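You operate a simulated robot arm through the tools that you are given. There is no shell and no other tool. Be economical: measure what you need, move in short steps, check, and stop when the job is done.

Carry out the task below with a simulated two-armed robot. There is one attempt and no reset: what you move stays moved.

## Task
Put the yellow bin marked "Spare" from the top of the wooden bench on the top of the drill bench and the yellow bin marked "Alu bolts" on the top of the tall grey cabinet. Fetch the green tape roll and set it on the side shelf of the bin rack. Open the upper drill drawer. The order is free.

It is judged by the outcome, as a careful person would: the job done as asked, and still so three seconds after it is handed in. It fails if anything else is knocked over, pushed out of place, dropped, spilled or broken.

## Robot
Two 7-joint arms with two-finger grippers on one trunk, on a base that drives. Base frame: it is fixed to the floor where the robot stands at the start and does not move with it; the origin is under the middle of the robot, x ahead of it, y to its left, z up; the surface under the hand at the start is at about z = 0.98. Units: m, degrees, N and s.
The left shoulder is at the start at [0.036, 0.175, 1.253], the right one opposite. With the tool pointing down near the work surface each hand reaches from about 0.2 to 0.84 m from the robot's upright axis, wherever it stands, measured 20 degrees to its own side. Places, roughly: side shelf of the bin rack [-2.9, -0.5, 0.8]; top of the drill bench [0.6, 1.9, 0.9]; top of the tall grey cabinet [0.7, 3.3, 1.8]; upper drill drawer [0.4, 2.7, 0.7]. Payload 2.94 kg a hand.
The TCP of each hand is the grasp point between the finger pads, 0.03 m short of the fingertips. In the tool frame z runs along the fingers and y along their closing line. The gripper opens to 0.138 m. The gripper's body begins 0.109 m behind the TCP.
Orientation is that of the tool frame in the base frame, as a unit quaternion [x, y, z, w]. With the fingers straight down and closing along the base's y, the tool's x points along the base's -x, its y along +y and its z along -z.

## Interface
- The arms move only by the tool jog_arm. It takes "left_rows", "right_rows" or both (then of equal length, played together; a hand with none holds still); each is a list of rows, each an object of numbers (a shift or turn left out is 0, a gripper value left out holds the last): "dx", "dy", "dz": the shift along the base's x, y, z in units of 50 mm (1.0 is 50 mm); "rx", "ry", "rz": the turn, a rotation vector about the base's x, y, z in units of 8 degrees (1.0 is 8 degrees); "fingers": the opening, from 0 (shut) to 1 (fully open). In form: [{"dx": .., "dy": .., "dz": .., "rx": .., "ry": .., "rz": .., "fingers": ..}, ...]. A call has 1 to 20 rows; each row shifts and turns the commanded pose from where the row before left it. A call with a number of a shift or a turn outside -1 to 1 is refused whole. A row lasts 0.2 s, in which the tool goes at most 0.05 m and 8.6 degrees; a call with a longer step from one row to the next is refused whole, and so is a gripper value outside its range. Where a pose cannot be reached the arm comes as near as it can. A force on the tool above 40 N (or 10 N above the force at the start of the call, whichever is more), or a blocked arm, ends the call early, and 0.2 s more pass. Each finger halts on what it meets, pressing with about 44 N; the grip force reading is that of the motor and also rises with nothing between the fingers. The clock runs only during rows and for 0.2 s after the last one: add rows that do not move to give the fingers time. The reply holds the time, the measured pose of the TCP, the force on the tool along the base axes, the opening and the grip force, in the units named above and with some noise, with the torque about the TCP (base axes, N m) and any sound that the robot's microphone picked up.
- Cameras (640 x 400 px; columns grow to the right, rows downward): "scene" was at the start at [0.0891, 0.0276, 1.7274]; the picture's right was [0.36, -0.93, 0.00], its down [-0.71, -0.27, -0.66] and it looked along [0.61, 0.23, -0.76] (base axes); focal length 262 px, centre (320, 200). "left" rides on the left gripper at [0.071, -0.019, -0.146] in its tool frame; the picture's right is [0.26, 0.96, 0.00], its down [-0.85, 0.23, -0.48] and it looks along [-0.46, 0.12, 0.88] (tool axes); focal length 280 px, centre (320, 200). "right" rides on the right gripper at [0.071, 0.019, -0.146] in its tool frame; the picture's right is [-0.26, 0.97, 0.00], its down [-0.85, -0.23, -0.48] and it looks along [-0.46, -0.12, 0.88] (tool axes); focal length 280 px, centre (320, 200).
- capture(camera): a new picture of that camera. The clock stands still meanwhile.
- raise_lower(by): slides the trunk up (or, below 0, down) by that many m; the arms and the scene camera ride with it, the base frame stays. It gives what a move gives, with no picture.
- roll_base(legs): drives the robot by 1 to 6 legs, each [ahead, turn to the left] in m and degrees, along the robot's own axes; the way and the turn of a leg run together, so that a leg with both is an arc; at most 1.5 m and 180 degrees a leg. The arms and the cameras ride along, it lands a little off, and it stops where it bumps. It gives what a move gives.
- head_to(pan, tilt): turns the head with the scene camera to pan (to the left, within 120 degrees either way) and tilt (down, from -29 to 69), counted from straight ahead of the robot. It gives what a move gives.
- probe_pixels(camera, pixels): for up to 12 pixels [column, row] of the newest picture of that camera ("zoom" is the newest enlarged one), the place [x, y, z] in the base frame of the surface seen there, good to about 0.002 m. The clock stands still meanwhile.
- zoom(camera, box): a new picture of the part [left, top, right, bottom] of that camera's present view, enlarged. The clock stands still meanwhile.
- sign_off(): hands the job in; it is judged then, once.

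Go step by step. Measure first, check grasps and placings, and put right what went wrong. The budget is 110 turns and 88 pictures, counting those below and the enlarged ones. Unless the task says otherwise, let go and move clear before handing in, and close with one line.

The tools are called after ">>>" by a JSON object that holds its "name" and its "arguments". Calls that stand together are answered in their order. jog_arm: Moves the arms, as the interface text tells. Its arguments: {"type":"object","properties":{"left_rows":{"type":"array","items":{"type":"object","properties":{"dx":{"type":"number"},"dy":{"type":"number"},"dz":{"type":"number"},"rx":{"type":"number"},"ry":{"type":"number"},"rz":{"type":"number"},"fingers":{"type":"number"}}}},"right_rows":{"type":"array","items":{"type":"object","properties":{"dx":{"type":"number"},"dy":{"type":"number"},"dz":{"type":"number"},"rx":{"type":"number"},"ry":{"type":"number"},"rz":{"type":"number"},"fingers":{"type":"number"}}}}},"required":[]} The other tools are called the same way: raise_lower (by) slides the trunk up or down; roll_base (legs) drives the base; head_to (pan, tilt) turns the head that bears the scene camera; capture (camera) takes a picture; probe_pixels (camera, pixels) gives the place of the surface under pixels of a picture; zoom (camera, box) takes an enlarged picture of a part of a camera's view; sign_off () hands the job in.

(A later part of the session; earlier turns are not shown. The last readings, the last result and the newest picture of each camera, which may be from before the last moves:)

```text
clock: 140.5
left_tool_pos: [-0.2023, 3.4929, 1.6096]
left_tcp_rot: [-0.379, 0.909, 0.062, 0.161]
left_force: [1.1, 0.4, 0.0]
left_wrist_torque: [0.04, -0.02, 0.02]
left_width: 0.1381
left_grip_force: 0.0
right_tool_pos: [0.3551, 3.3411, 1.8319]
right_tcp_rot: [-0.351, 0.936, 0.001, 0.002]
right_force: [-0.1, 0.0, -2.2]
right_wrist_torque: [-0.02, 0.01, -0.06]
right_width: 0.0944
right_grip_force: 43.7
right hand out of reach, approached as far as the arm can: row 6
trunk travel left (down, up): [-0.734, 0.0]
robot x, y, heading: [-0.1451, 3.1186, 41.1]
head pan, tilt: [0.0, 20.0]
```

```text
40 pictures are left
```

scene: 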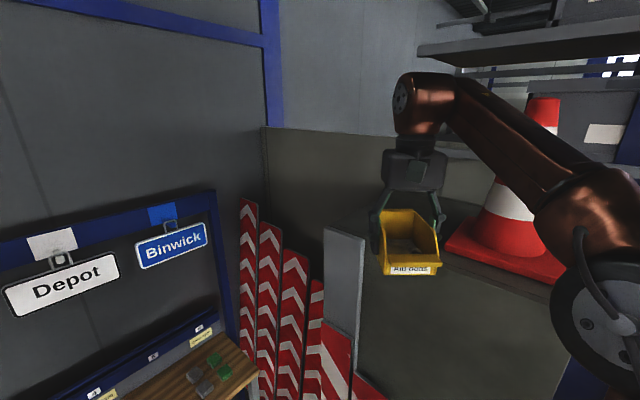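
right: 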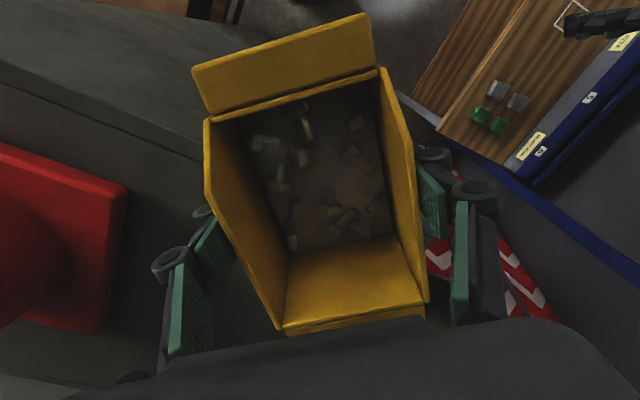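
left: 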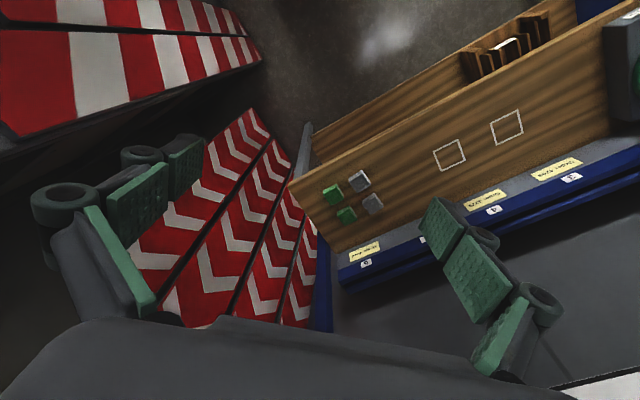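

Reach at this height is ~0.52 m ahead, so the base must come closer with a square-on heading (0°) at y≈3.53. I'll check where the sign rack and table in the left are before manoeuvring.

>>> {"name": "probe_pixels", "arguments": {"camera": "scene", "pixels": [[60, 285], [170, 245], [150, 210], [205, 200], [240, 390], [130, 395], [20, 250], [245, 340]]}}

>>> {"name": "head_to", "arguments": {"pan": 60, "tilt": 40}}

>>> {"name": "capture", "arguments": {"camera": "scene"}}

```text
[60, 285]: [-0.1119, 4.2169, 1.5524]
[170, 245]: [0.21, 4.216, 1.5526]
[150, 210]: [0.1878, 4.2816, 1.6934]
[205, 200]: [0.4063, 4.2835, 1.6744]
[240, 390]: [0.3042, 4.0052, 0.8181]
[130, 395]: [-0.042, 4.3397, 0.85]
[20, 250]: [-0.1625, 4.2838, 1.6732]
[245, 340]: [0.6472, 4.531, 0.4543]
```

```text
clock: 141.8
left_tool_pos: [-0.2009, 3.4931, 1.6076]
left_tcp_rot: [-0.38, 0.909, 0.061, 0.16]
left_force: [-0.3, 0.0, -0.6]
left_wrist_torque: [-0.04, 0.02, 0.0]
left_width: 0.1381
left_grip_force: 0.1
right_tool_pos: [0.3558, 3.3418, 1.8321]
right_tcp_rot: [-0.352, 0.936, 0.0, 0.002]
right_force: [0.4, 1.0, -2.7]
right_wrist_torque: [-0.02, -0.01, 0.03]
right_width: 0.0944
right_grip_force: 44.1
trunk travel left (down, up): [-0.734, 0.0]
robot x, y, heading: [-0.1451, 3.1174, 41.0]
head pan, tilt: [60.0, 40.0]
```

```text
39 pictures are left
```

scene: 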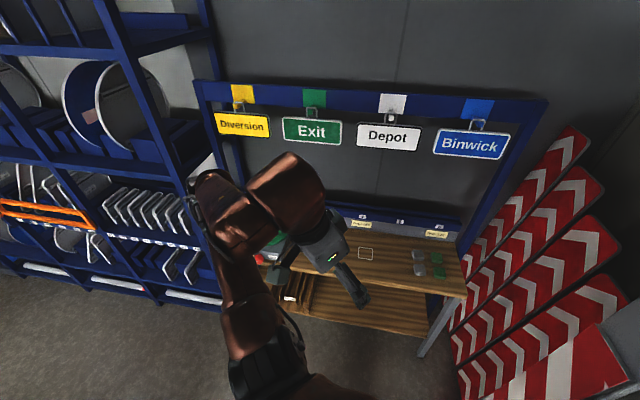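

>>> {"name": "probe_pixels", "arguments": {"camera": "scene", "pixels": [[225, 200], [290, 180], [250, 290], [330, 250], [190, 200], [200, 290]]}}

>>> {"name": "roll_base", "arguments": {"legs": [[-0.2, 0]]}}

>>> {"name": "roll_base", "arguments": {"legs": [[0, 49]]}}

```text
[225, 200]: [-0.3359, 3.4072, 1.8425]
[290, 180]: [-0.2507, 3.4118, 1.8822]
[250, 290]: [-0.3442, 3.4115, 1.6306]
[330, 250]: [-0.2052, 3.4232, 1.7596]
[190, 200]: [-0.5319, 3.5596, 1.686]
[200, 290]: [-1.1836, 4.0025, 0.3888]
```

```text
clock: 143.4
left_tool_pos: [-0.3534, 3.3612, 1.608]
left_tcp_rot: [-0.381, 0.909, 0.061, 0.159]
left_force: [0.5, 0.5, -0.2]
left_wrist_torque: [-0.05, 0.06, -0.02]
left_width: 0.1377
left_grip_force: 0.1
right_tool_pos: [0.2049, 3.2146, 1.8303]
right_tcp_rot: [-0.353, 0.936, -0.001, 0.0]
right_force: [0.2, 0.9, -1.9]
right_wrist_torque: [-0.09, 0.11, 0.02]
right_width: 0.0942
right_grip_force: 43.8
trunk travel left (down, up): [-0.734, 0.0]
robot x, y, heading: [-0.3006, 2.9873, 41.4]
head pan, tilt: [60.0, 40.0]
```

```text
clock: 144.4
left_tool_pos: [-0.371, 3.3498, 1.6219]
left_tcp_rot: [-0.397, 0.903, 0.065, 0.151]
left_force: [-0.2, -0.1, 0.2]
left_wrist_torque: [0.02, 0.0, -0.03]
left_width: 0.1376
left_grip_force: 0.1
right_tool_pos: [0.185, 3.2446, 1.8309]
right_tcp_rot: [-0.389, 0.921, 0.0, 0.0]
right_force: [0.2, 0.5, -3.4]
right_wrist_torque: [0.0, 0.07, 0.03]
right_width: 0.0942
right_grip_force: 44.2
trunk travel left (down, up): [-0.734, 0.0]
robot x, y, heading: [-0.3016, 2.9875, 45.5]
head pan, tilt: [60.0, 40.0]
stopped in leg 1: the robot was blocked; the commanded pose is now the measured one
```

Turning was blocked as well, at a place I'd thought free. I'll look at the floor around the base.

>>> {"name": "head_to", "arguments": {"pan": 110, "tilt": 55}}

>>> {"name": "capture", "arguments": {"camera": "scene"}}

>>> {"name": "head_to", "arguments": {"pan": -110, "tilt": 50}}

>>> {"name": "capture", "arguments": {"camera": "scene"}}

```text
clock: 145.6
left_tool_pos: [-0.3721, 3.3502, 1.6224]
left_tcp_rot: [-0.397, 0.903, 0.064, 0.152]
left_force: [-0.6, -0.5, -0.2]
left_wrist_torque: [-0.01, -0.01, -0.04]
left_width: 0.1379
left_grip_force: 0.0
right_tool_pos: [0.1829, 3.2452, 1.8303]
right_tcp_rot: [-0.389, 0.921, 0.0, 0.0]
right_force: [-0.2, -0.1, -2.5]
right_wrist_torque: [-0.02, 0.02, -0.01]
right_width: 0.0941
right_grip_force: 44.0
trunk travel left (down, up): [-0.734, 0.0]
robot x, y, heading: [-0.2988, 2.9832, 45.3]
head pan, tilt: [110.0, 55.0]
```

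```text
38 pictures are left
```

scene: 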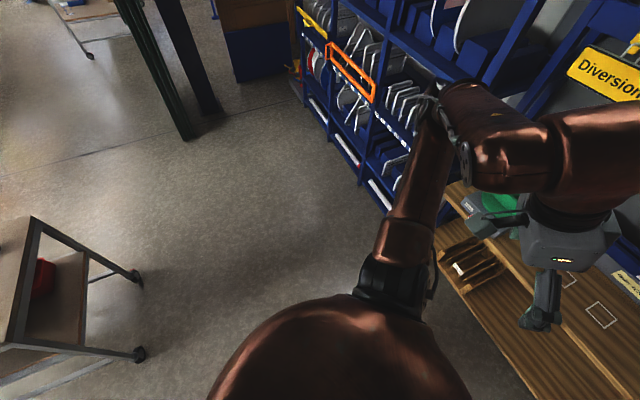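

```text
clock: 148.8
left_tool_pos: [-0.3726, 3.3519, 1.622]
left_tcp_rot: [-0.397, 0.903, 0.064, 0.151]
left_force: [0.0, -0.3, -0.1]
left_wrist_torque: [-0.01, 0.02, 0.01]
left_width: 0.1384
left_grip_force: 0.0
right_tool_pos: [0.1815, 3.2461, 1.8316]
right_tcp_rot: [-0.389, 0.921, -0.001, 0.001]
right_force: [0.4, 0.6, -2.6]
right_wrist_torque: [0.0, 0.02, -0.03]
right_width: 0.094
right_grip_force: 43.1
trunk travel left (down, up): [-0.734, 0.0]
robot x, y, heading: [-0.2999, 2.9818, 45.6]
head pan, tilt: [-110.0, 50.0]
```

```text
37 pictures are left
```

scene: 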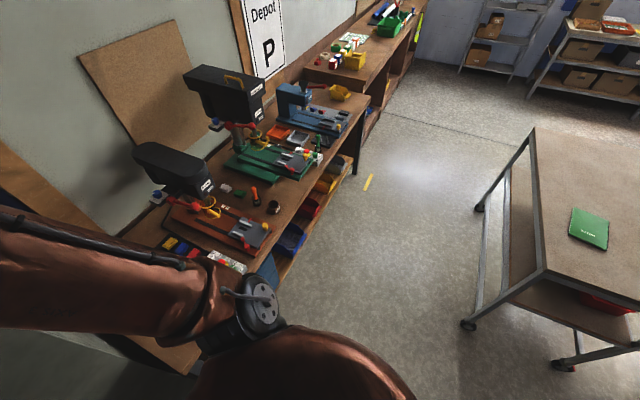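

The floor is free all round; the likely culprit is the left arm, left folded and tilted at its limits. I'll level it and extend it to a relaxed pose.

>>> {"name": "jog_arm", "arguments": {"left_rows": [{"dx": 0.6, "dy": 0.6}, {"dx": 0.6, "dy": 0.6}, {"dx": 0.5, "dy": 0.5, "rx": -0.42, "ry": 0.41, "rz": -0.06}, {"dx": 0.5, "dy": 0.5, "rx": -0.42, "ry": 0.41, "rz": -0.06}, {"dx": 0.4, "dy": 0.4, "dz": -0.6, "rx": -0.42, "ry": 0.41, "rz": -0.06}, {"dx": 0.4, "dy": 0.4, "dz": -0.6, "rx": -0.42, "ry": 0.41, "rz": -0.06}, {"dz": -0.8}, {}, {}]}}

>>> {"name": "roll_base", "arguments": {"legs": [[0, 44.5]]}}

```text
clock: 150.8
left_tool_pos: [-0.2207, 3.5017, 1.5206]
left_tcp_rot: [-0.387, 0.922, 0.001, 0.0]
left_force: [-0.3, 0.4, 0.4]
left_wrist_torque: [0.0, 0.02, 0.02]
left_width: 0.1381
left_grip_force: 0.0
right_tool_pos: [0.1849, 3.2463, 1.8306]
right_tcp_rot: [-0.389, 0.921, 0.0, 0.001]
right_force: [-0.2, -0.6, -2.2]
right_wrist_torque: [-0.02, 0.03, -0.02]
right_width: 0.0942
right_grip_force: 43.7
trunk travel left (down, up): [-0.734, 0.0]
robot x, y, heading: [-0.2987, 2.9828, 45.4]
head pan, tilt: [-110.0, 50.0]
```

```text
clock: 153.2
left_tool_pos: [-0.596, 3.4138, 1.5214]
left_tcp_rot: [-0.699, 0.715, 0.001, 0.001]
left_force: [0.6, 0.1, 0.5]
left_wrist_torque: [-0.01, 0.02, 0.02]
left_width: 0.1379
left_grip_force: 0.0
right_tool_pos: [-0.1266, 3.506, 1.8306]
right_tcp_rot: [-0.701, 0.713, 0.0, 0.0]
right_force: [0.5, 0.1, -2.6]
right_wrist_torque: [0.01, 0.01, -0.02]
right_width: 0.0943
right_grip_force: 43.9
trunk travel left (down, up): [-0.734, 0.0]
robot x, y, heading: [-0.3007, 2.9834, 88.8]
head pan, tilt: [-110.0, 50.0]
```

The turn works now. Drive to y≈3.5 and turn to face the cabinet.

>>> {"name": "roll_base", "arguments": {"legs": [[0.515, 0]]}}

>>> {"name": "roll_base", "arguments": {"legs": [[0, -88.8]]}}

>>> {"name": "head_to", "arguments": {"pan": -10, "tilt": 25}}

>>> {"name": "capture", "arguments": {"camera": "scene"}}

```text
clock: 156.2
left_tool_pos: [-0.5904, 3.9365, 1.5209]
left_tcp_rot: [-0.702, 0.712, 0.001, 0.001]
left_force: [-0.1, 0.3, -0.1]
left_wrist_torque: [0.03, -0.02, 0.0]
left_width: 0.1379
left_grip_force: 0.1
right_tool_pos: [-0.1207, 4.0313, 1.8315]
right_tcp_rot: [-0.704, 0.71, 0.0, 0.001]
right_force: [-0.2, 0.0, -2.1]
right_wrist_torque: [-0.01, -0.01, 0.02]
right_width: 0.0942
right_grip_force: 44.0
trunk travel left (down, up): [-0.734, 0.0]
robot x, y, heading: [-0.2902, 3.5109, 89.4]
head pan, tilt: [-110.0, 50.0]
```

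```text
clock: 160.5
left_tool_pos: [0.1502, 3.7935, 1.5206]
left_tcp_rot: [0.03, 1.0, 0.0, 0.002]
left_force: [0.0, 0.0, -0.7]
left_wrist_torque: [-0.03, 0.01, -0.03]
left_width: 0.1378
left_grip_force: 0.1
right_tool_pos: [0.2241, 3.3204, 1.8313]
right_tcp_rot: [0.027, 1.0, 0.0, 0.001]
right_force: [-0.6, -0.3, -1.2]
right_wrist_torque: [0.04, 0.02, -0.01]
right_width: 0.0943
right_grip_force: 44.2
trunk travel left (down, up): [-0.734, 0.0]
robot x, y, heading: [-0.2862, 3.5107, -3.4]
head pan, tilt: [-110.0, 50.0]
```

```text
clock: 162.3
left_tool_pos: [0.1507, 3.7951, 1.5205]
left_tcp_rot: [0.029, 1.0, 0.0, 0.001]
left_force: [-0.5, 0.3, -0.7]
left_wrist_torque: [0.0, -0.03, 0.03]
left_width: 0.138
left_grip_force: 0.1
right_tool_pos: [0.2248, 3.3223, 1.8319]
right_tcp_rot: [0.027, 1.0, -0.001, 0.001]
right_force: [-0.2, 0.8, -2.6]
right_wrist_torque: [0.0, -0.01, -0.02]
right_width: 0.0941
right_grip_force: 43.9
trunk travel left (down, up): [-0.734, 0.0]
robot x, y, heading: [-0.2939, 3.5131, -3.6]
head pan, tilt: [-10.0, 25.0]
```

```text
36 pictures are left
```

scene: 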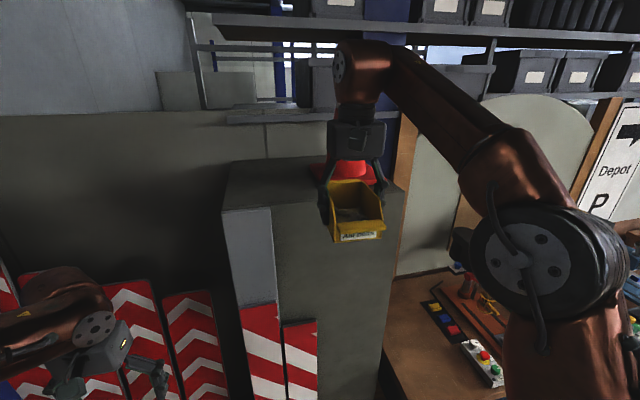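

Now bring the right hand to y≈3.44 relative to the free zone, tuck the left hand back, and straighten heading.

>>> {"name": "jog_arm", "arguments": {"right_rows": [{"dy": 0.5}, {"dy": 0.5}, {"dy": 0.5}, {"dy": 0.3}, {}, {}], "left_rows": [{"dx": -0.5}, {"dx": -0.5}, {"dx": -0.3}, {}, {}, {}]}}

>>> {"name": "roll_base", "arguments": {"legs": [[0, 3.6]]}}

>>> {"name": "roll_base", "arguments": {"legs": [[0.2, 0]]}}

>>> {"name": "capture", "arguments": {"camera": "scene"}}

```text
clock: 163.7
left_tool_pos: [0.0853, 3.7927, 1.5213]
left_tcp_rot: [0.03, 1.0, 0.0, 0.001]
left_force: [-0.7, -0.3, -0.6]
left_wrist_torque: [0.01, -0.01, 0.01]
left_width: 0.1379
left_grip_force: 0.1
right_tool_pos: [0.2212, 3.412, 1.829]
right_tcp_rot: [0.027, 1.0, 0.0, 0.002]
right_force: [-0.8, -0.7, -3.7]
right_wrist_torque: [0.0, 0.04, -0.04]
right_width: 0.0942
right_grip_force: 43.8
right hand out of reach, approached as far as the arm can: row 4
trunk travel left (down, up): [-0.734, 0.0]
robot x, y, heading: [-0.2881, 3.5124, -3.5]
head pan, tilt: [-10.0, 25.0]
```

```text
clock: 164.5
left_tool_pos: [0.0696, 3.8135, 1.521]
left_tcp_rot: [-0.001, 1.0, 0.002, 0.0]
left_force: [0.2, 0.0, 0.2]
left_wrist_torque: [0.04, 0.02, 0.0]
left_width: 0.1378
left_grip_force: 0.0
right_tool_pos: [0.2276, 3.4412, 1.8286]
right_tcp_rot: [-0.003, 1.0, 0.002, 0.003]
right_force: [0.7, -0.2, -1.7]
right_wrist_torque: [0.04, 0.02, -0.03]
right_width: 0.0942
right_grip_force: 44.2
trunk travel left (down, up): [-0.734, 0.0]
robot x, y, heading: [-0.2919, 3.5131, 0.3]
head pan, tilt: [-10.0, 25.0]
```

```text
clock: 166.2
left_tool_pos: [0.2631, 3.8172, 1.5246]
left_tcp_rot: [0.0, 1.0, 0.0, 0.004]
left_force: [-0.5, 0.1, 0.7]
left_wrist_torque: [-0.03, -0.14, 0.03]
left_width: 0.1378
left_grip_force: 0.1
right_tool_pos: [0.4195, 3.4456, 1.8329]
right_tcp_rot: [-0.005, 1.0, 0.001, 0.006]
right_force: [-1.7, 0.0, -2.1]
right_wrist_torque: [-0.04, -0.13, -0.03]
right_width: 0.0944
right_grip_force: 44.4
trunk travel left (down, up): [-0.734, 0.0]
robot x, y, heading: [-0.0851, 3.5162, 0.5]
head pan, tilt: [-10.0, 25.0]
```

```text
35 pictures are left
```

scene: 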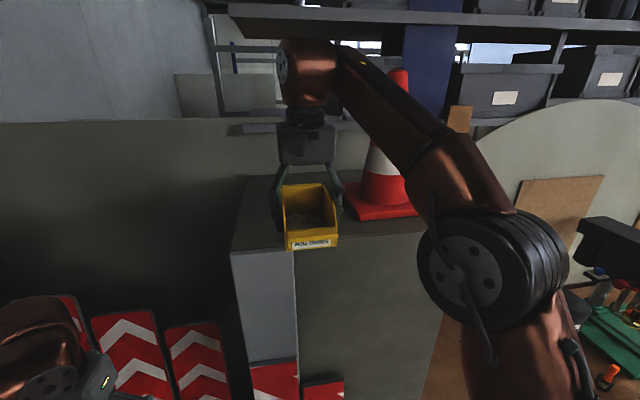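

Good clearance from the cone. Another 0.1 m forward, slowly.

>>> {"name": "roll_base", "arguments": {"legs": [[0.06, 0]]}}

>>> {"name": "roll_base", "arguments": {"legs": [[0.05, 0]]}}

>>> {"name": "jog_arm", "arguments": {"right_rows": [{}, {}, {}, {}]}}

>>> {"name": "capture", "arguments": {"camera": "scene"}}

```text
clock: 167.1
left_tool_pos: [0.3259, 3.8166, 1.5217]
left_tcp_rot: [0.001, 1.0, 0.0, 0.004]
left_force: [1.8, -0.1, 0.6]
left_wrist_torque: [0.02, 0.17, 0.0]
left_width: 0.1379
left_grip_force: 0.0
right_tool_pos: [0.4813, 3.4462, 1.8344]
right_tcp_rot: [-0.004, 1.0, 0.0, 0.006]
right_force: [0.6, -0.8, -0.7]
right_wrist_torque: [0.0, 0.13, 0.0]
right_width: 0.0941
right_grip_force: 43.3
trunk travel left (down, up): [-0.734, 0.0]
robot x, y, heading: [-0.0252, 3.5134, 0.1]
head pan, tilt: [-10.0, 25.0]
```

```text
clock: 168.5
left_tool_pos: [0.3481, 3.8403, 1.4619]
left_tcp_rot: [-0.087, 0.971, -0.006, -0.222]
left_force: [0.9, -0.1, 0.8]
left_wrist_torque: [0.07, 0.08, -0.04]
left_width: 0.1376
left_grip_force: 0.1
right_tool_pos: [0.6065, 3.3978, 1.8907]
right_tcp_rot: [0.126, 0.976, 0.125, 0.127]
right_force: [-0.8, 5.2, -4.0]
right_wrist_torque: [-0.45, -0.03, -0.12]
right_width: 0.0943
right_grip_force: 44.3
trunk travel left (down, up): [-0.734, 0.0]
robot x, y, heading: [0.0272, 3.5134, 0.2]
head pan, tilt: [-10.0, 25.0]
stopped in leg 1: the robot was blocked; the commanded pose is now the measured one
```

```text
clock: 168.9
left_tool_pos: [0.256, 3.7866, 1.4954]
left_tcp_rot: [-0.124, 0.971, -0.054, -0.197]
left_force: [1.6, -0.2, 0.9]
left_wrist_torque: [0.14, 0.03, -0.02]
left_width: 0.138
left_grip_force: 0.1
right_tool_pos: [0.4895, 3.3376, 1.8662]
right_tcp_rot: [0.188, 0.966, 0.146, 0.098]
right_force: [1.7, -1.3, -2.9]
right_wrist_torque: [0.08, 0.2, 0.1]
right_width: 0.0944
right_grip_force: 43.5
trunk travel left (down, up): [-0.734, 0.0]
robot x, y, heading: [0.0243, 3.5119, 0.2]
head pan, tilt: [-10.0, 25.0]
stopped in row 1 (left hand): the arm was blocked; the commanded pose is now the measured one
```

```text
34 pictures are left
```

scene: 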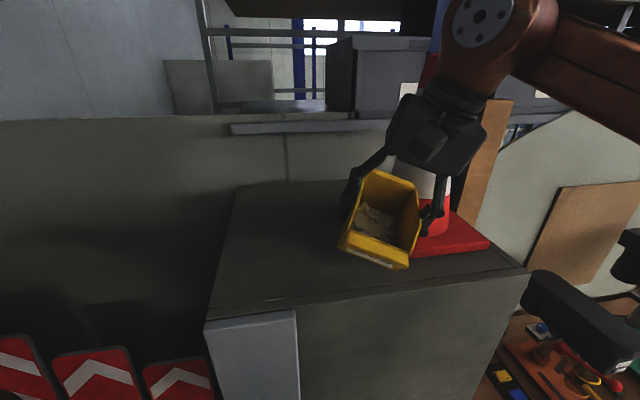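

A bump again swung the robot; the bin is tilted near the cone but bolts are still in. I'll wait for it to settle with head-only moves, then look.

>>> {"name": "head_to", "arguments": {"pan": -15, "tilt": 45}}

>>> {"name": "head_to", "arguments": {"pan": -15, "tilt": 20}}

>>> {"name": "head_to", "arguments": {"pan": -15, "tilt": 45}}

>>> {"name": "head_to", "arguments": {"pan": -15, "tilt": 28}}

>>> {"name": "capture", "arguments": {"camera": "scene"}}

```text
clock: 169.7
left_tool_pos: [0.2727, 3.833, 1.4743]
left_tcp_rot: [-0.09, 0.98, -0.004, -0.175]
left_force: [1.0, -3.6, 11.5]
left_wrist_torque: [0.45, -0.36, -0.06]
left_width: 0.1369
left_grip_force: 0.0
right_tool_pos: [0.5045, 3.3742, 1.9064]
right_tcp_rot: [0.126, 0.971, 0.136, 0.149]
right_force: [-2.0, 0.4, -1.7]
right_wrist_torque: [0.04, -0.1, -0.03]
right_width: 0.0941
right_grip_force: 43.9
trunk travel left (down, up): [-0.734, 0.0]
robot x, y, heading: [0.0269, 3.5119, 0.1]
head pan, tilt: [-15.0, 45.0]
```

```text
clock: 170.6
left_tool_pos: [0.2389, 3.7965, 1.4984]
left_tcp_rot: [-0.113, 0.981, -0.031, -0.152]
left_force: [1.9, -0.7, 1.4]
left_wrist_torque: [0.04, 0.21, -0.11]
left_width: 0.138
left_grip_force: 0.1
right_tool_pos: [0.4491, 3.3553, 1.8707]
right_tcp_rot: [0.148, 0.975, 0.126, 0.11]
right_force: [1.5, -1.0, -4.5]
right_wrist_torque: [0.08, 0.12, 0.05]
right_width: 0.0942
right_grip_force: 44.0
trunk travel left (down, up): [-0.734, 0.0]
robot x, y, heading: [0.0266, 3.5127, -0.2]
head pan, tilt: [-15.0, 20.0]
```

```text
clock: 171.5
left_tool_pos: [0.2785, 3.8199, 1.4868]
left_tcp_rot: [-0.1, 0.98, -0.021, -0.169]
left_force: [0.4, -0.9, 0.9]
left_wrist_torque: [0.16, -0.14, 0.01]
left_width: 0.138
left_grip_force: 0.0
right_tool_pos: [0.5022, 3.3805, 1.8848]
right_tcp_rot: [0.14, 0.975, 0.125, 0.121]
right_force: [1.1, 0.1, -4.6]
right_wrist_torque: [-0.03, 0.13, 0.0]
right_width: 0.0941
right_grip_force: 44.0
trunk travel left (down, up): [-0.734, 0.0]
robot x, y, heading: [0.0272, 3.5159, 0.5]
head pan, tilt: [-15.0, 45.0]
```

```text
clock: 172.3
left_tool_pos: [0.2266, 3.8394, 1.476]
left_tcp_rot: [-0.085, 0.983, -0.007, -0.163]
left_force: [0.1, 0.6, -0.1]
left_wrist_torque: [-0.04, 0.03, 0.04]
left_width: 0.1378
left_grip_force: 0.0
right_tool_pos: [0.4403, 3.3929, 1.9238]
right_tcp_rot: [0.119, 0.969, 0.133, 0.17]
right_force: [0.1, 0.5, -2.6]
right_wrist_torque: [-0.13, 0.09, 0.02]
right_width: 0.0939
right_grip_force: 44.0
trunk travel left (down, up): [-0.734, 0.0]
robot x, y, heading: [0.0239, 3.513, 0.4]
head pan, tilt: [-15.0, 28.0]
```

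```text
33 pictures are left
```

scene: 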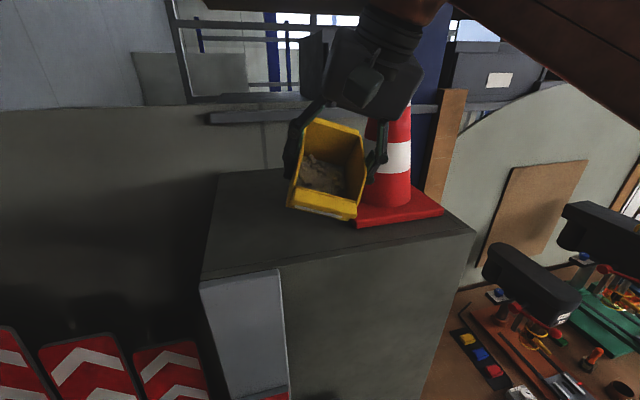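

The cone still stands and bolts remain inside. Waiting a few more seconds for the swing to settle.

>>> {"name": "jog_arm", "arguments": {"right_rows": [{}, {}, {}, {}, {}, {}, {}, {}, {}, {}, {}, {}, {}, {}, {}, {}, {}, {}, {}, {}]}}

>>> {"name": "jog_arm", "arguments": {"right_rows": [{}, {}, {}, {}, {}, {}, {}, {}]}}

>>> {"name": "jog_arm", "arguments": {"right_rows": [{}, {}, {}, {}]}}

>>> {"name": "capture", "arguments": {"camera": "scene"}}

```text
clock: 176.5
left_tool_pos: [0.2278, 3.8322, 1.4788]
left_tcp_rot: [-0.086, 0.983, -0.007, -0.163]
left_force: [0.3, -0.4, -0.3]
left_wrist_torque: [-0.02, -0.02, 0.0]
left_width: 0.1383
left_grip_force: 0.2
right_tool_pos: [0.4403, 3.3841, 1.9206]
right_tcp_rot: [0.121, 0.969, 0.136, 0.166]
right_force: [-0.5, 0.1, -2.0]
right_wrist_torque: [-0.04, 0.08, 0.0]
right_width: 0.0942
right_grip_force: 43.9
trunk travel left (down, up): [-0.734, 0.0]
robot x, y, heading: [0.0242, 3.5121, 0.3]
head pan, tilt: [-15.0, 28.0]
```

```text
clock: 178.3
left_tool_pos: [0.228, 3.8318, 1.4794]
left_tcp_rot: [-0.086, 0.983, -0.007, -0.162]
left_force: [-0.7, 0.6, -0.7]
left_wrist_torque: [-0.01, 0.01, 0.0]
left_width: 0.1382
left_grip_force: 0.1
right_tool_pos: [0.4405, 3.3858, 1.9203]
right_tcp_rot: [0.121, 0.969, 0.135, 0.166]
right_force: [0.3, -0.1, -2.2]
right_wrist_torque: [-0.01, 0.08, 0.01]
right_width: 0.0942
right_grip_force: 44.3
trunk travel left (down, up): [-0.734, 0.0]
robot x, y, heading: [0.0288, 3.5107, -0.0]
head pan, tilt: [-15.0, 28.0]
```

```text
clock: 179.3
left_tool_pos: [0.2269, 3.8322, 1.4777]
left_tcp_rot: [-0.086, 0.983, -0.008, -0.162]
left_force: [-0.1, -0.3, 0.7]
left_wrist_torque: [0.02, 0.01, 0.01]
left_width: 0.1379
left_grip_force: 0.0
right_tool_pos: [0.4413, 3.3854, 1.92]
right_tcp_rot: [0.122, 0.969, 0.135, 0.166]
right_force: [-0.4, 0.4, -2.7]
right_wrist_torque: [0.0, 0.06, -0.01]
right_width: 0.0943
right_grip_force: 43.4
trunk travel left (down, up): [-0.734, 0.0]
robot x, y, heading: [0.0254, 3.5145, 0.2]
head pan, tilt: [-15.0, 28.0]
```

```text
32 pictures are left
```

scene: 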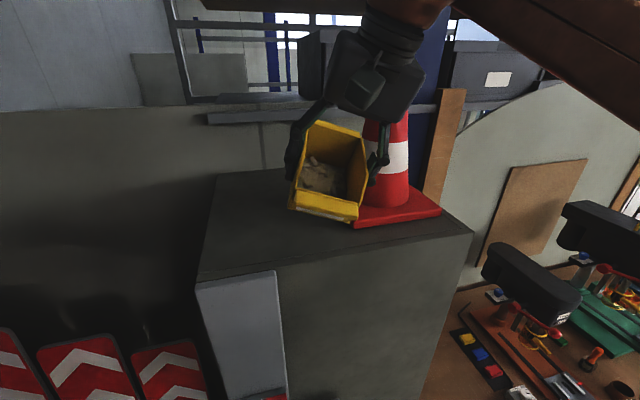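

It's settled; base at (0.025, 3.513) puts the target in reach. I'll level the tool (rotation ≈(-15.6, 19.2, 14.1)°) while moving away from the cone.

>>> {"name": "jog_arm", "arguments": {"right_rows": [{"dy": 0.5}, {"dy": 0.5}, {"rx": -0.244, "ry": 0.3, "rz": 0.22, "dx": 0.15}, {"rx": -0.244, "ry": 0.3, "rz": 0.22, "dx": 0.15}, {"rx": -0.244, "ry": 0.3, "rz": 0.22, "dx": 0.15}, {"rx": -0.244, "ry": 0.3, "rz": 0.22, "dx": 0.15}, {"rx": -0.244, "ry": 0.3, "rz": 0.22, "dz": -0.3}, {"rx": -0.244, "ry": 0.3, "rz": 0.22, "dz": -0.3}, {"rx": -0.244, "ry": 0.3, "rz": 0.22, "dz": -0.3}, {"rx": -0.244, "ry": 0.3, "rz": 0.22, "dz": -0.3}, {}, {}]}}

>>> {"name": "capture", "arguments": {"camera": "scene"}}

>>> {"name": "capture", "arguments": {"camera": "right"}}

```text
clock: 181.9
left_tool_pos: [0.2274, 3.8332, 1.479]
left_tcp_rot: [-0.086, 0.983, -0.008, -0.162]
left_force: [1.0, -0.4, -0.2]
left_wrist_torque: [-0.02, -0.03, 0.05]
left_width: 0.1376
left_grip_force: 0.0
right_tool_pos: [0.4689, 3.4344, 1.8617]
right_tcp_rot: [0.0, 1.0, 0.001, 0.001]
right_force: [0.4, -0.1, -2.3]
right_wrist_torque: [-0.01, 0.01, 0.01]
right_width: 0.094
right_grip_force: 43.8
trunk travel left (down, up): [-0.734, 0.0]
robot x, y, heading: [0.0276, 3.5115, 0.6]
head pan, tilt: [-15.0, 28.0]
```

```text
31 pictures are left
```

scene: 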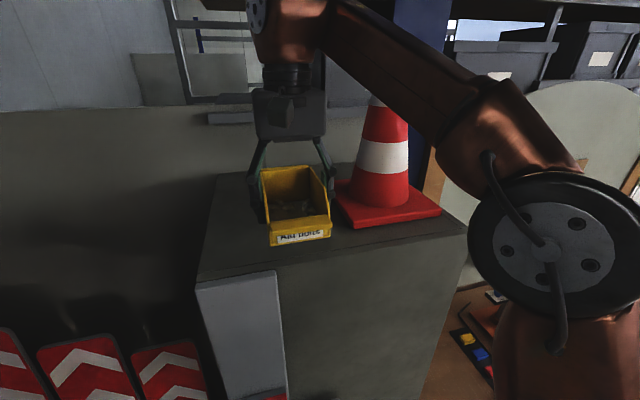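

```text
30 pictures are left
```

right: 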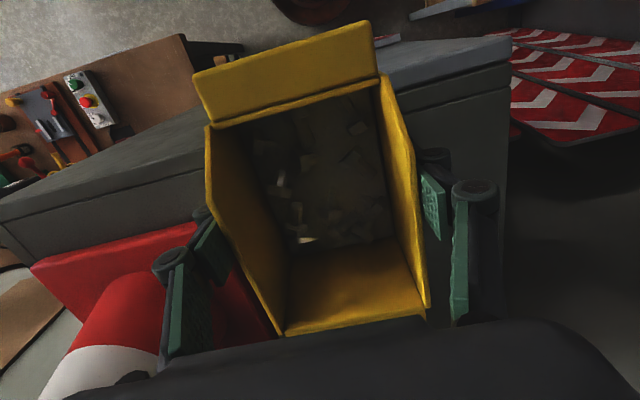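

Level at (0.469, 3.434, 1.862). Checking that the cone hasn't moved, and the cabinet's edges.

>>> {"name": "probe_pixels", "arguments": {"camera": "scene", "pixels": [[355, 226], [438, 212], [340, 187], [200, 275], [220, 178], [205, 240], [282, 268], [300, 240]]}}

>>> {"name": "jog_arm", "arguments": {"right_rows": [{"dx": 0.4, "dy": 0.05}, {"dx": 0.4, "dy": 0.05}, {"dx": 0.4, "dy": 0.05}, {"dx": 0.35}, {"dz": -0.4}, {}, {}]}}

>>> {"name": "capture", "arguments": {"camera": "scene"}}

```text
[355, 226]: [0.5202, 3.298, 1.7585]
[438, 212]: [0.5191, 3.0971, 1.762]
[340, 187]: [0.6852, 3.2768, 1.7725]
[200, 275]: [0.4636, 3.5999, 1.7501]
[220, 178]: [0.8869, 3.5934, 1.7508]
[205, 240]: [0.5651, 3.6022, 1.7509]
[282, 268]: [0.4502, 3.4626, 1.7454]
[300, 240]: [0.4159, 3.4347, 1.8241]
```

```text
clock: 183.5
left_tool_pos: [0.2286, 3.8331, 1.4774]
left_tcp_rot: [-0.085, 0.983, -0.007, -0.162]
left_force: [-0.6, 0.3, -0.8]
left_wrist_torque: [-0.04, 0.0, 0.03]
left_width: 0.138
left_grip_force: 0.1
right_tool_pos: [0.5337, 3.4405, 1.8159]
right_tcp_rot: [0.0, 1.0, 0.001, 0.0]
right_force: [0.2, 0.6, -2.3]
right_wrist_torque: [-0.01, 0.04, 0.01]
right_width: 0.0943
right_grip_force: 43.9
right hand out of reach, approached as far as the arm can: row 2, 3, 4
trunk travel left (down, up): [-0.734, 0.0]
robot x, y, heading: [0.0295, 3.5128, 0.0]
head pan, tilt: [-15.0, 28.0]
```

```text
29 pictures are left
```

scene: 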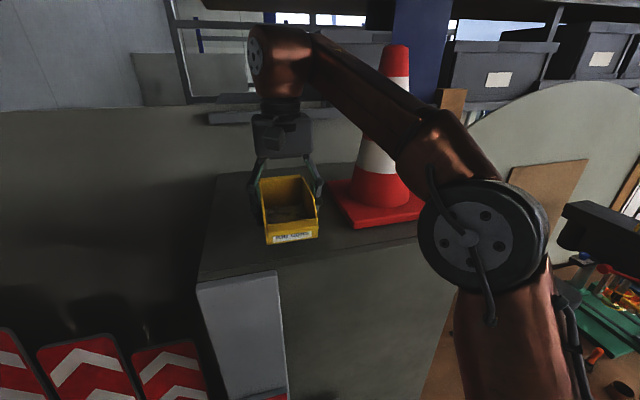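

Bin is over the top surface with margins (front edge x≈0.457, edge 0.44). Check underside height, then lower.

>>> {"name": "probe_pixels", "arguments": {"camera": "scene", "pixels": [[270, 243], [290, 241], [317, 237], [292, 230], [265, 235], [260, 190], [314, 190]]}}

>>> {"name": "jog_arm", "arguments": {"right_rows": [{"dz": -0.2, "dx": 0.1}, {"dz": -0.15}, {"dz": -0.1}, {}, {}]}}

```text
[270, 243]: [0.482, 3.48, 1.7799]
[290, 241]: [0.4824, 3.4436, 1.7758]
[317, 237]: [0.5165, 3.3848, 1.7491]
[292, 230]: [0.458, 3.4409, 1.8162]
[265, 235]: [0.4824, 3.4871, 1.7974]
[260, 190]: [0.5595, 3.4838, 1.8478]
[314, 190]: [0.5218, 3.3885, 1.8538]
```

```text
clock: 184.7
left_tool_pos: [0.2279, 3.8331, 1.4776]
left_tcp_rot: [-0.085, 0.983, -0.006, -0.162]
left_force: [-0.5, 0.8, 0.4]
left_wrist_torque: [-0.03, -0.02, -0.01]
left_width: 0.138
left_grip_force: 0.0
right_tool_pos: [0.5395, 3.4407, 1.7934]
right_tcp_rot: [0.0, 1.0, 0.001, 0.001]
right_force: [0.6, 0.7, -2.5]
right_wrist_torque: [-0.01, 0.01, 0.0]
right_width: 0.0941
right_grip_force: 44.3
trunk travel left (down, up): [-0.734, 0.0]
robot x, y, heading: [0.0281, 3.5136, 0.2]
head pan, tilt: [-15.0, 28.0]
```

About 3 mm remain. Last small steps, then release and check.

>>> {"name": "jog_arm", "arguments": {"right_rows": [{"dz": -0.06}, {"dz": -0.04}, {}]}}

>>> {"name": "capture", "arguments": {"camera": "scene"}}

>>> {"name": "probe_pixels", "arguments": {"camera": "scene", "pixels": [[292, 234], [290, 238], [280, 238], [305, 234]]}}

```text
clock: 185.5
left_tool_pos: [0.2277, 3.8325, 1.4784]
left_tcp_rot: [-0.085, 0.983, -0.008, -0.162]
left_force: [-0.1, 0.2, -0.1]
left_wrist_torque: [0.0, -0.03, 0.0]
left_width: 0.138
left_grip_force: 0.0
right_tool_pos: [0.539, 3.4396, 1.7908]
right_tcp_rot: [0.0, 1.0, 0.003, 0.003]
right_force: [5.9, -1.3, 30.9]
right_wrist_torque: [-0.51, -0.28, -0.13]
right_width: 0.0942
right_grip_force: 43.5
trunk travel left (down, up): [-0.734, 0.0]
robot x, y, heading: [0.0263, 3.5137, 0.2]
head pan, tilt: [-15.0, 28.0]
```

```text
28 pictures are left
```

scene: 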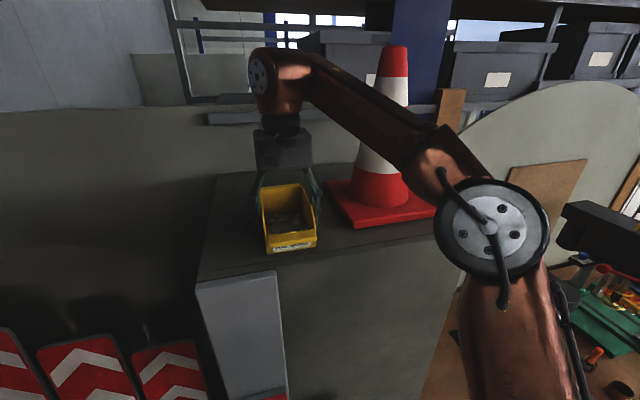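

```text
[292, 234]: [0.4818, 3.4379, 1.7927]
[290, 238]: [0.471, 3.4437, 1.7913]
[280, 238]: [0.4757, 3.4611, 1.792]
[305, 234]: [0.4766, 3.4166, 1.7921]
```

Seated (contact force 31 N, lip z≈1.79). Relax slightly, open, and rise straight up.

>>> {"name": "jog_arm", "arguments": {"right_rows": [{"dz": 0.04}, {"fingers": 1}, {"fingers": 1}, {"fingers": 1}, {"fingers": 1}, {"dz": 0.3}, {"dz": 0.4, "dx": -0.1}, {"dz": 0.3, "dx": -0.3}, {"dx": -0.5, "dz": 0.1}, {"dx": -0.6}, {"dx": -0.6}, {"dx": -0.6}, {}]}}

>>> {"name": "capture", "arguments": {"camera": "scene"}}

```text
clock: 188.3
left_tool_pos: [0.2285, 3.8323, 1.4776]
left_tcp_rot: [-0.086, 0.983, -0.007, -0.162]
left_force: [0.2, 0.3, -0.6]
left_wrist_torque: [-0.01, 0.01, 0.03]
left_width: 0.1382
left_grip_force: 0.1
right_tool_pos: [0.4033, 3.4399, 1.8456]
right_tcp_rot: [0.001, 1.0, 0.001, 0.001]
right_force: [1.1, -0.6, 0.8]
right_wrist_torque: [0.02, 0.03, 0.01]
right_width: 0.1382
right_grip_force: 0.1
trunk travel left (down, up): [-0.734, 0.0]
robot x, y, heading: [0.0267, 3.5129, 0.3]
head pan, tilt: [-15.0, 28.0]
```

```text
27 pictures are left
```

scene: 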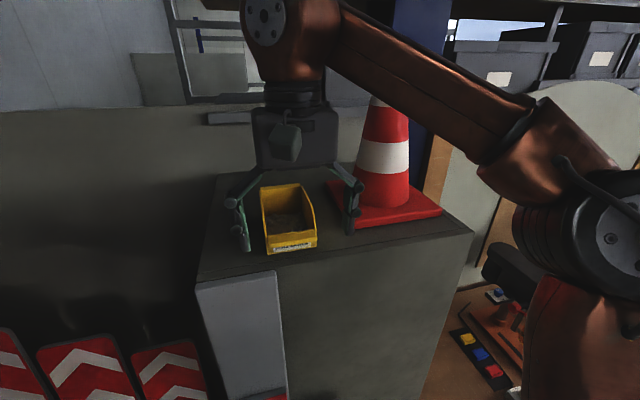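

Alu bolts stands level on the cabinet, cone untouched. Now level the left arm, back off, and go look at the drawers.

>>> {"name": "jog_arm", "arguments": {"left_rows": [{"rx": 0.02, "ry": -0.39, "rz": -0.21}, {"rx": 0.02, "ry": -0.39, "rz": -0.21}, {"rx": 0.02, "ry": -0.39, "rz": -0.21}, {"rx": 0.02, "ry": -0.39, "rz": -0.21}, {"rx": 0.02, "ry": -0.39, "rz": -0.21}, {"rx": 0.02, "ry": -0.39, "rz": -0.21}, {}]}}

>>> {"name": "roll_base", "arguments": {"legs": [[-0.4, 0]]}}

>>> {"name": "raise_lower", "arguments": {"by": -0.4}}

>>> {"name": "head_to", "arguments": {"pan": -50, "tilt": 35}}

>>> {"name": "capture", "arguments": {"camera": "scene"}}

```text
clock: 189.9
left_tool_pos: [0.2586, 3.8323, 1.5085]
left_tcp_rot: [-0.028, 0.998, 0.001, -0.056]
left_force: [-0.3, -0.7, 0.4]
left_wrist_torque: [0.0, 0.0, 0.01]
left_width: 0.1381
left_grip_force: 0.1
left hand out of reach, approached as far as the arm can: row 1, 2, 3, 4, 5, 6
right_tool_pos: [0.4031, 3.4409, 1.8449]
right_tcp_rot: [0.0, 1.0, 0.0, 0.001]
right_force: [1.1, 0.9, -0.3]
right_wrist_torque: [-0.01, -0.03, -0.06]
right_width: 0.1378
right_grip_force: 0.1
trunk travel left (down, up): [-0.734, 0.0]
robot x, y, heading: [0.0303, 3.5186, 0.4]
head pan, tilt: [-15.0, 28.0]
```

```text
clock: 190.9
left_tool_pos: [0.2355, 3.8325, 1.5062]
left_tcp_rot: [-0.029, 0.997, 0.002, -0.065]
left_force: [0.5, -0.2, 0.8]
left_wrist_torque: [0.01, 0.07, 0.02]
left_width: 0.138
left_grip_force: 0.1
right_tool_pos: [0.3864, 3.4409, 1.842]
right_tcp_rot: [0.002, 1.0, 0.0, -0.003]
right_force: [0.5, 0.2, -0.7]
right_wrist_torque: [-0.01, 0.07, 0.01]
right_width: 0.1381
right_grip_force: 0.2
trunk travel left (down, up): [-0.734, 0.0]
robot x, y, heading: [-0.0064, 3.5114, -0.1]
head pan, tilt: [-15.0, 28.0]
stopped in leg 1: the robot was blocked; the commanded pose is now the measured one
```

```text
clock: 194.7
left_tool_pos: [0.2475, 3.8339, 1.0891]
left_tcp_rot: [-0.029, 0.994, 0.003, -0.105]
left_force: [0.4, 0.1, 0.1]
left_wrist_torque: [-0.01, -0.03, 0.02]
left_width: 0.1381
left_grip_force: 0.0
right_tool_pos: [0.3675, 3.4385, 1.4452]
right_tcp_rot: [0.001, 1.0, 0.0, 0.001]
right_force: [-0.3, 0.1, 0.2]
right_wrist_torque: [-0.03, 0.0, -0.01]
right_width: 0.1382
right_grip_force: 0.1
trunk travel left (down, up): [-0.334, 0.4]
robot x, y, heading: [-0.008, 3.5114, 0.2]
head pan, tilt: [-15.0, 28.0]
```

```text
clock: 195.7
left_tool_pos: [0.2486, 3.8316, 1.0882]
left_tcp_rot: [-0.029, 0.994, 0.003, -0.105]
left_force: [0.5, 0.0, -0.2]
left_wrist_torque: [-0.03, 0.04, 0.02]
left_width: 0.1381
left_grip_force: 0.1
right_tool_pos: [0.3668, 3.4383, 1.4451]
right_tcp_rot: [0.001, 1.0, 0.001, 0.001]
right_force: [-0.1, -0.5, 0.6]
right_wrist_torque: [0.02, -0.01, -0.03]
right_width: 0.1379
right_grip_force: 0.0
trunk travel left (down, up): [-0.334, 0.4]
robot x, y, heading: [-0.0073, 3.5122, 0.2]
head pan, tilt: [-50.0, 35.0]
```

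```text
26 pictures are left
```

scene: 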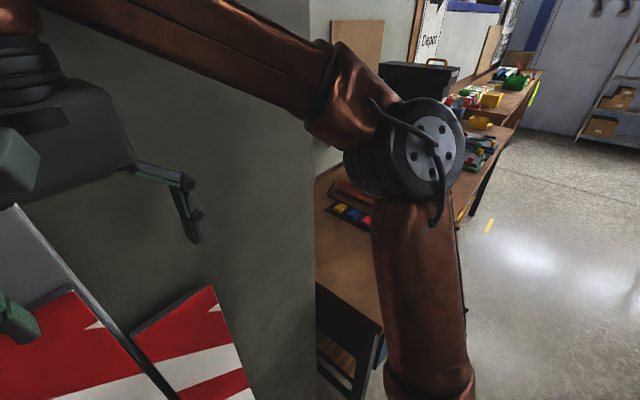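

The back-off stopped early, again due to the left arm's awkward pose. I'll bring the left arm toward its relaxed start-like pose and level it.

>>> {"name": "jog_arm", "arguments": {"left_rows": [{"dz": 0.8}, {"dz": 0.6, "dx": 0.4}, {"dx": 0.5, "ry": -0.4, "rz": -0.1}, {"dx": 0.4, "ry": -0.4, "rz": -0.1}, {"ry": -0.4, "rz": -0.1}, {"ry": -0.3, "rz": -0.1}, {}, {}]}}

>>> {"name": "roll_base", "arguments": {"legs": [[-0.35, 0]]}}

```text
clock: 197.5
left_tool_pos: [0.3123, 3.832, 1.1597]
left_tcp_rot: [-0.002, 1.0, 0.002, -0.001]
left_force: [-0.5, 0.4, -0.5]
left_wrist_torque: [-0.01, 0.01, 0.02]
left_width: 0.1381
left_grip_force: 0.1
right_tool_pos: [0.3673, 3.4396, 1.4449]
right_tcp_rot: [0.0, 1.0, 0.0, 0.001]
right_force: [0.0, -0.1, -0.1]
right_wrist_torque: [-0.03, 0.02, -0.01]
right_width: 0.1381
right_grip_force: 0.1
trunk travel left (down, up): [-0.334, 0.4]
robot x, y, heading: [-0.007, 3.5165, -0.0]
head pan, tilt: [-50.0, 35.0]
```

```text
clock: 199.8
left_tool_pos: [-0.0363, 3.8322, 1.1599]
left_tcp_rot: [-0.002, 1.0, 0.003, -0.001]
left_force: [-1.3, 0.7, -0.7]
left_wrist_torque: [-0.01, -0.02, -0.04]
left_width: 0.1379
left_grip_force: 0.1
right_tool_pos: [0.0212, 3.4403, 1.4452]
right_tcp_rot: [-0.001, 1.0, 0.001, 0.0]
right_force: [-0.5, -0.4, -0.1]
right_wrist_torque: [-0.03, -0.05, -0.02]
right_width: 0.1382
right_grip_force: 0.0
trunk travel left (down, up): [-0.334, 0.4]
robot x, y, heading: [-0.3552, 3.5144, 0.3]
head pan, tilt: [-50.0, 35.0]
```

Moving freely again. Head down the aisle to y≈2.95 and look at the drawers.

>>> {"name": "roll_base", "arguments": {"legs": [[0, -90], [0.55, 0], [0, 90]]}}

>>> {"name": "head_to", "arguments": {"pan": -15, "tilt": 45}}

>>> {"name": "capture", "arguments": {"camera": "scene"}}

```text
clock: 210.6
left_tool_pos: [-0.0252, 3.2482, 1.1585]
left_tcp_rot: [0.034, 0.999, 0.002, -0.002]
left_force: [-0.1, 0.5, -0.1]
left_wrist_torque: [-0.02, 0.01, 0.01]
left_width: 0.1381
left_grip_force: 0.0
right_tool_pos: [0.0034, 2.8527, 1.4441]
right_tcp_rot: [0.037, 0.999, 0.001, 0.0]
right_force: [0.0, 0.2, -0.8]
right_wrist_torque: [-0.02, 0.01, 0.01]
right_width: 0.1381
right_grip_force: 0.0
trunk travel left (down, up): [-0.334, 0.4]
robot x, y, heading: [-0.3688, 2.9541, -4.3]
head pan, tilt: [-50.0, 35.0]
```

```text
clock: 211.6
left_tool_pos: [-0.0261, 3.2486, 1.1598]
left_tcp_rot: [0.034, 0.999, 0.001, -0.002]
left_force: [-0.2, -0.6, 0.3]
left_wrist_torque: [0.0, 0.01, -0.02]
left_width: 0.1382
left_grip_force: 0.1
right_tool_pos: [0.0019, 2.8524, 1.4453]
right_tcp_rot: [0.036, 0.999, 0.001, 0.0]
right_force: [-0.2, 0.2, 0.7]
right_wrist_torque: [0.0, -0.01, -0.04]
right_width: 0.138
right_grip_force: 0.1
trunk travel left (down, up): [-0.334, 0.4]
robot x, y, heading: [-0.368, 2.954, -3.8]
head pan, tilt: [-15.0, 45.0]
```

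```text
25 pictures are left
```

scene: 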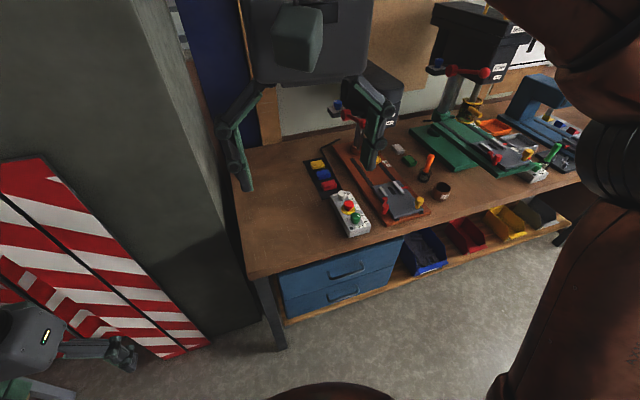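

>>> {"name": "zoom", "arguments": {"camera": "scene", "box": [260, 220, 420, 330]}}

>>> {"name": "probe_pixels", "arguments": {"camera": "scene", "pixels": [[333, 274], [347, 272], [362, 266], [350, 267], [290, 285], [402, 245], [345, 297], [335, 282], [252, 278], [400, 235], [350, 232], [348, 262]]}}

```text
3.64 times, centred on (340, 275) of scene
```

zoom: 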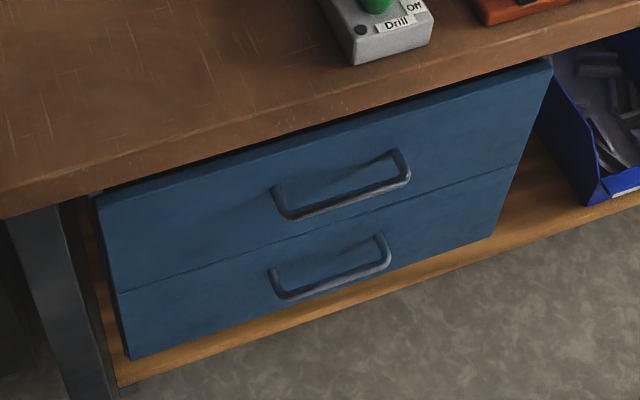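

```text
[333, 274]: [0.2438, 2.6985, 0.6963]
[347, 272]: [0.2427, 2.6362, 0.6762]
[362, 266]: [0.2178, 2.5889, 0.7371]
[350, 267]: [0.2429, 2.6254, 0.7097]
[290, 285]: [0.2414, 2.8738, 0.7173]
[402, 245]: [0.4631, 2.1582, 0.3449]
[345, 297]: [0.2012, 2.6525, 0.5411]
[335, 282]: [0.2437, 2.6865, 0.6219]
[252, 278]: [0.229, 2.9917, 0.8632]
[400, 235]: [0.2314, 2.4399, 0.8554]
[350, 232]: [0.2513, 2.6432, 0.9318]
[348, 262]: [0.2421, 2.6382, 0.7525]
```

The upper drawer has a horizontal bar handle. Probing the bar in the zoomed image.

>>> {"name": "probe_pixels", "arguments": {"camera": "zoom", "pixels": [[310, 212], [345, 201], [380, 189], [345, 205], [283, 205], [402, 165], [340, 283], [345, 198]]}}

```text
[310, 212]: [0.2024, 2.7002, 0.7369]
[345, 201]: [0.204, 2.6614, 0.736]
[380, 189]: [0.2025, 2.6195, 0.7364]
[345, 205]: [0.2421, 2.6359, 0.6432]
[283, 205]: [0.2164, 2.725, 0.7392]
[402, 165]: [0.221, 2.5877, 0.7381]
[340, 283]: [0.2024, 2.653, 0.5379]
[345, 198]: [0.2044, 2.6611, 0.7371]
```

Bar: x≈0.205, z≈0.735, y 2.59–2.72; drawer front x=0.243. I'll grip it with the right hand pointing forward, closing vertically. Lower the trunk and yaw the hand 90° first.

>>> {"name": "raise_lower", "arguments": {"by": -0.32}}

>>> {"name": "jog_arm", "arguments": {"right_rows": [{"rz": 1}, {"rz": 1}, {"rz": 1}, {"rz": 1}, {"rz": 1}, {"rz": 1}, {"rz": 1}, {"rz": 1}, {"rz": 1}, {"rz": 1}, {"rz": 1}, {"rz": 0.75}, {}]}}

```text
clock: 214.8
left_tool_pos: [-0.0108, 3.2471, 0.8323]
left_tcp_rot: [0.035, 0.999, 0.002, -0.025]
left_force: [-0.1, 0.2, 0.1]
left_wrist_torque: [-0.05, -0.03, 0.04]
left_width: 0.1379
left_grip_force: 0.1
right_tool_pos: [0.1475, 2.843, 1.0407]
right_tcp_rot: [0.036, 0.992, 0.006, -0.125]
right_force: [0.3, -0.3, -0.7]
right_wrist_torque: [-0.01, -0.04, -0.03]
right_width: 0.138
right_grip_force: 0.1
trunk travel left (down, up): [-0.014, 0.72]
robot x, y, heading: [-0.3717, 2.9527, -4.2]
head pan, tilt: [-15.0, 45.0]
```

```text
clock: 217.6
left_tool_pos: [-0.0101, 3.2487, 0.8323]
left_tcp_rot: [0.035, 0.999, 0.002, -0.026]
left_force: [0.3, 0.8, 0.1]
left_wrist_torque: [0.02, 0.01, 0.0]
left_width: 0.1381
left_grip_force: 0.0
right_tool_pos: [0.0439, 2.8891, 0.9135]
right_tcp_rot: [-0.7, 0.704, -0.087, -0.089]
right_force: [-0.8, 0.0, 0.8]
right_wrist_torque: [0.02, 0.01, 0.01]
right_width: 0.1376
right_grip_force: 0.0
right hand out of reach, approached as far as the arm can: row 1, 2, 3, 4, 5, 6, 7, 8, 9, 10, 11, 12
trunk travel left (down, up): [-0.014, 0.72]
robot x, y, heading: [-0.3699, 2.9527, -3.9]
head pan, tilt: [-15.0, 45.0]
```

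The hand is yawed but cramped. I'll raise the trunk a bit, back the base 0.2 m for room, then pitch the hand forward.

>>> {"name": "raise_lower", "arguments": {"by": 0.15}}

>>> {"name": "roll_base", "arguments": {"legs": [[-0.22, 0]]}}

>>> {"name": "jog_arm", "arguments": {"right_rows": [{"rx": 0.9, "dx": 0.5}, {"rx": 0.9, "dx": 0.5}, {"dx": 0.6, "ry": -1}, {"dx": 0.6, "ry": -1}, {"dx": 0.6, "ry": -1}, {"dx": 0.6, "ry": -1}, {"dx": 0.4, "ry": -1}, {"ry": -1}, {"ry": -1}, {"ry": -1}, {"ry": -1}, {"ry": -1}, {"ry": -1}, {"ry": -0.25}, {}]}}

>>> {"name": "capture", "arguments": {"camera": "scene"}}

```text
clock: 219.3
left_tool_pos: [-0.0096, 3.2479, 0.9812]
left_tcp_rot: [0.034, 0.999, 0.003, -0.026]
left_force: [0.6, -0.1, -0.3]
left_wrist_torque: [-0.01, 0.01, 0.01]
left_width: 0.1379
left_grip_force: 0.1
right_tool_pos: [-0.0452, 2.8971, 1.1109]
right_tcp_rot: [-0.687, 0.708, -0.162, -0.022]
right_force: [0.7, 0.1, -0.3]
right_wrist_torque: [-0.01, 0.02, -0.02]
right_width: 0.1381
right_grip_force: 0.0
trunk travel left (down, up): [-0.164, 0.57]
robot x, y, heading: [-0.3713, 2.953, -3.9]
head pan, tilt: [-15.0, 45.0]
```

```text
clock: 221.0
left_tool_pos: [-0.2265, 3.263, 0.9827]
left_tcp_rot: [0.033, 0.999, 0.003, -0.026]
left_force: [-0.2, 0.7, -0.6]
left_wrist_torque: [0.02, -0.08, -0.01]
left_width: 0.1379
left_grip_force: 0.0
right_tool_pos: [-0.26, 2.9118, 1.1128]
right_tcp_rot: [-0.688, 0.707, -0.164, -0.019]
right_force: [-0.6, 0.1, -0.4]
right_wrist_torque: [0.0, 0.0, 0.03]
right_width: 0.1379
right_grip_force: 0.1
trunk travel left (down, up): [-0.164, 0.57]
robot x, y, heading: [-0.5851, 2.9665, -3.8]
head pan, tilt: [-15.0, 45.0]
```

```text
clock: 224.2
left_tool_pos: [-0.2259, 3.2632, 0.9813]
left_tcp_rot: [0.032, 0.999, 0.002, -0.026]
left_force: [0.3, 0.7, 0.6]
left_wrist_torque: [-0.03, -0.01, 0.02]
left_width: 0.1381
left_grip_force: 0.1
right_tool_pos: [-0.1195, 2.939, 1.1015]
right_tcp_rot: [-0.451, 0.5, -0.495, 0.549]
right_force: [0.2, 0.0, 0.1]
right_wrist_torque: [0.0, 0.01, -0.02]
right_width: 0.1381
right_grip_force: 0.0
right hand out of reach, approached as far as the arm can: row 3, 4, 5, 6
trunk travel left (down, up): [-0.164, 0.57]
robot x, y, heading: [-0.58, 2.971, -3.5]
head pan, tilt: [-15.0, 45.0]
```

```text
23 pictures are left
```

scene: 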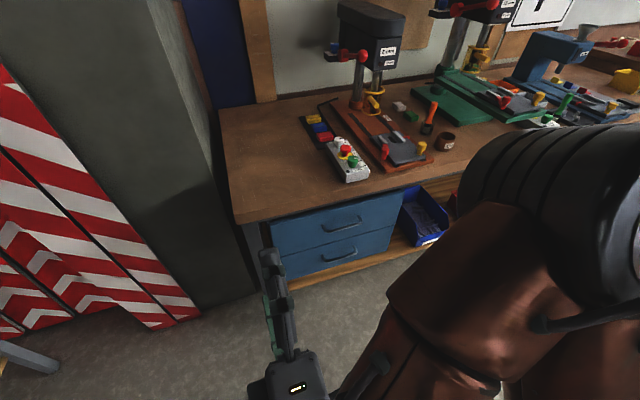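

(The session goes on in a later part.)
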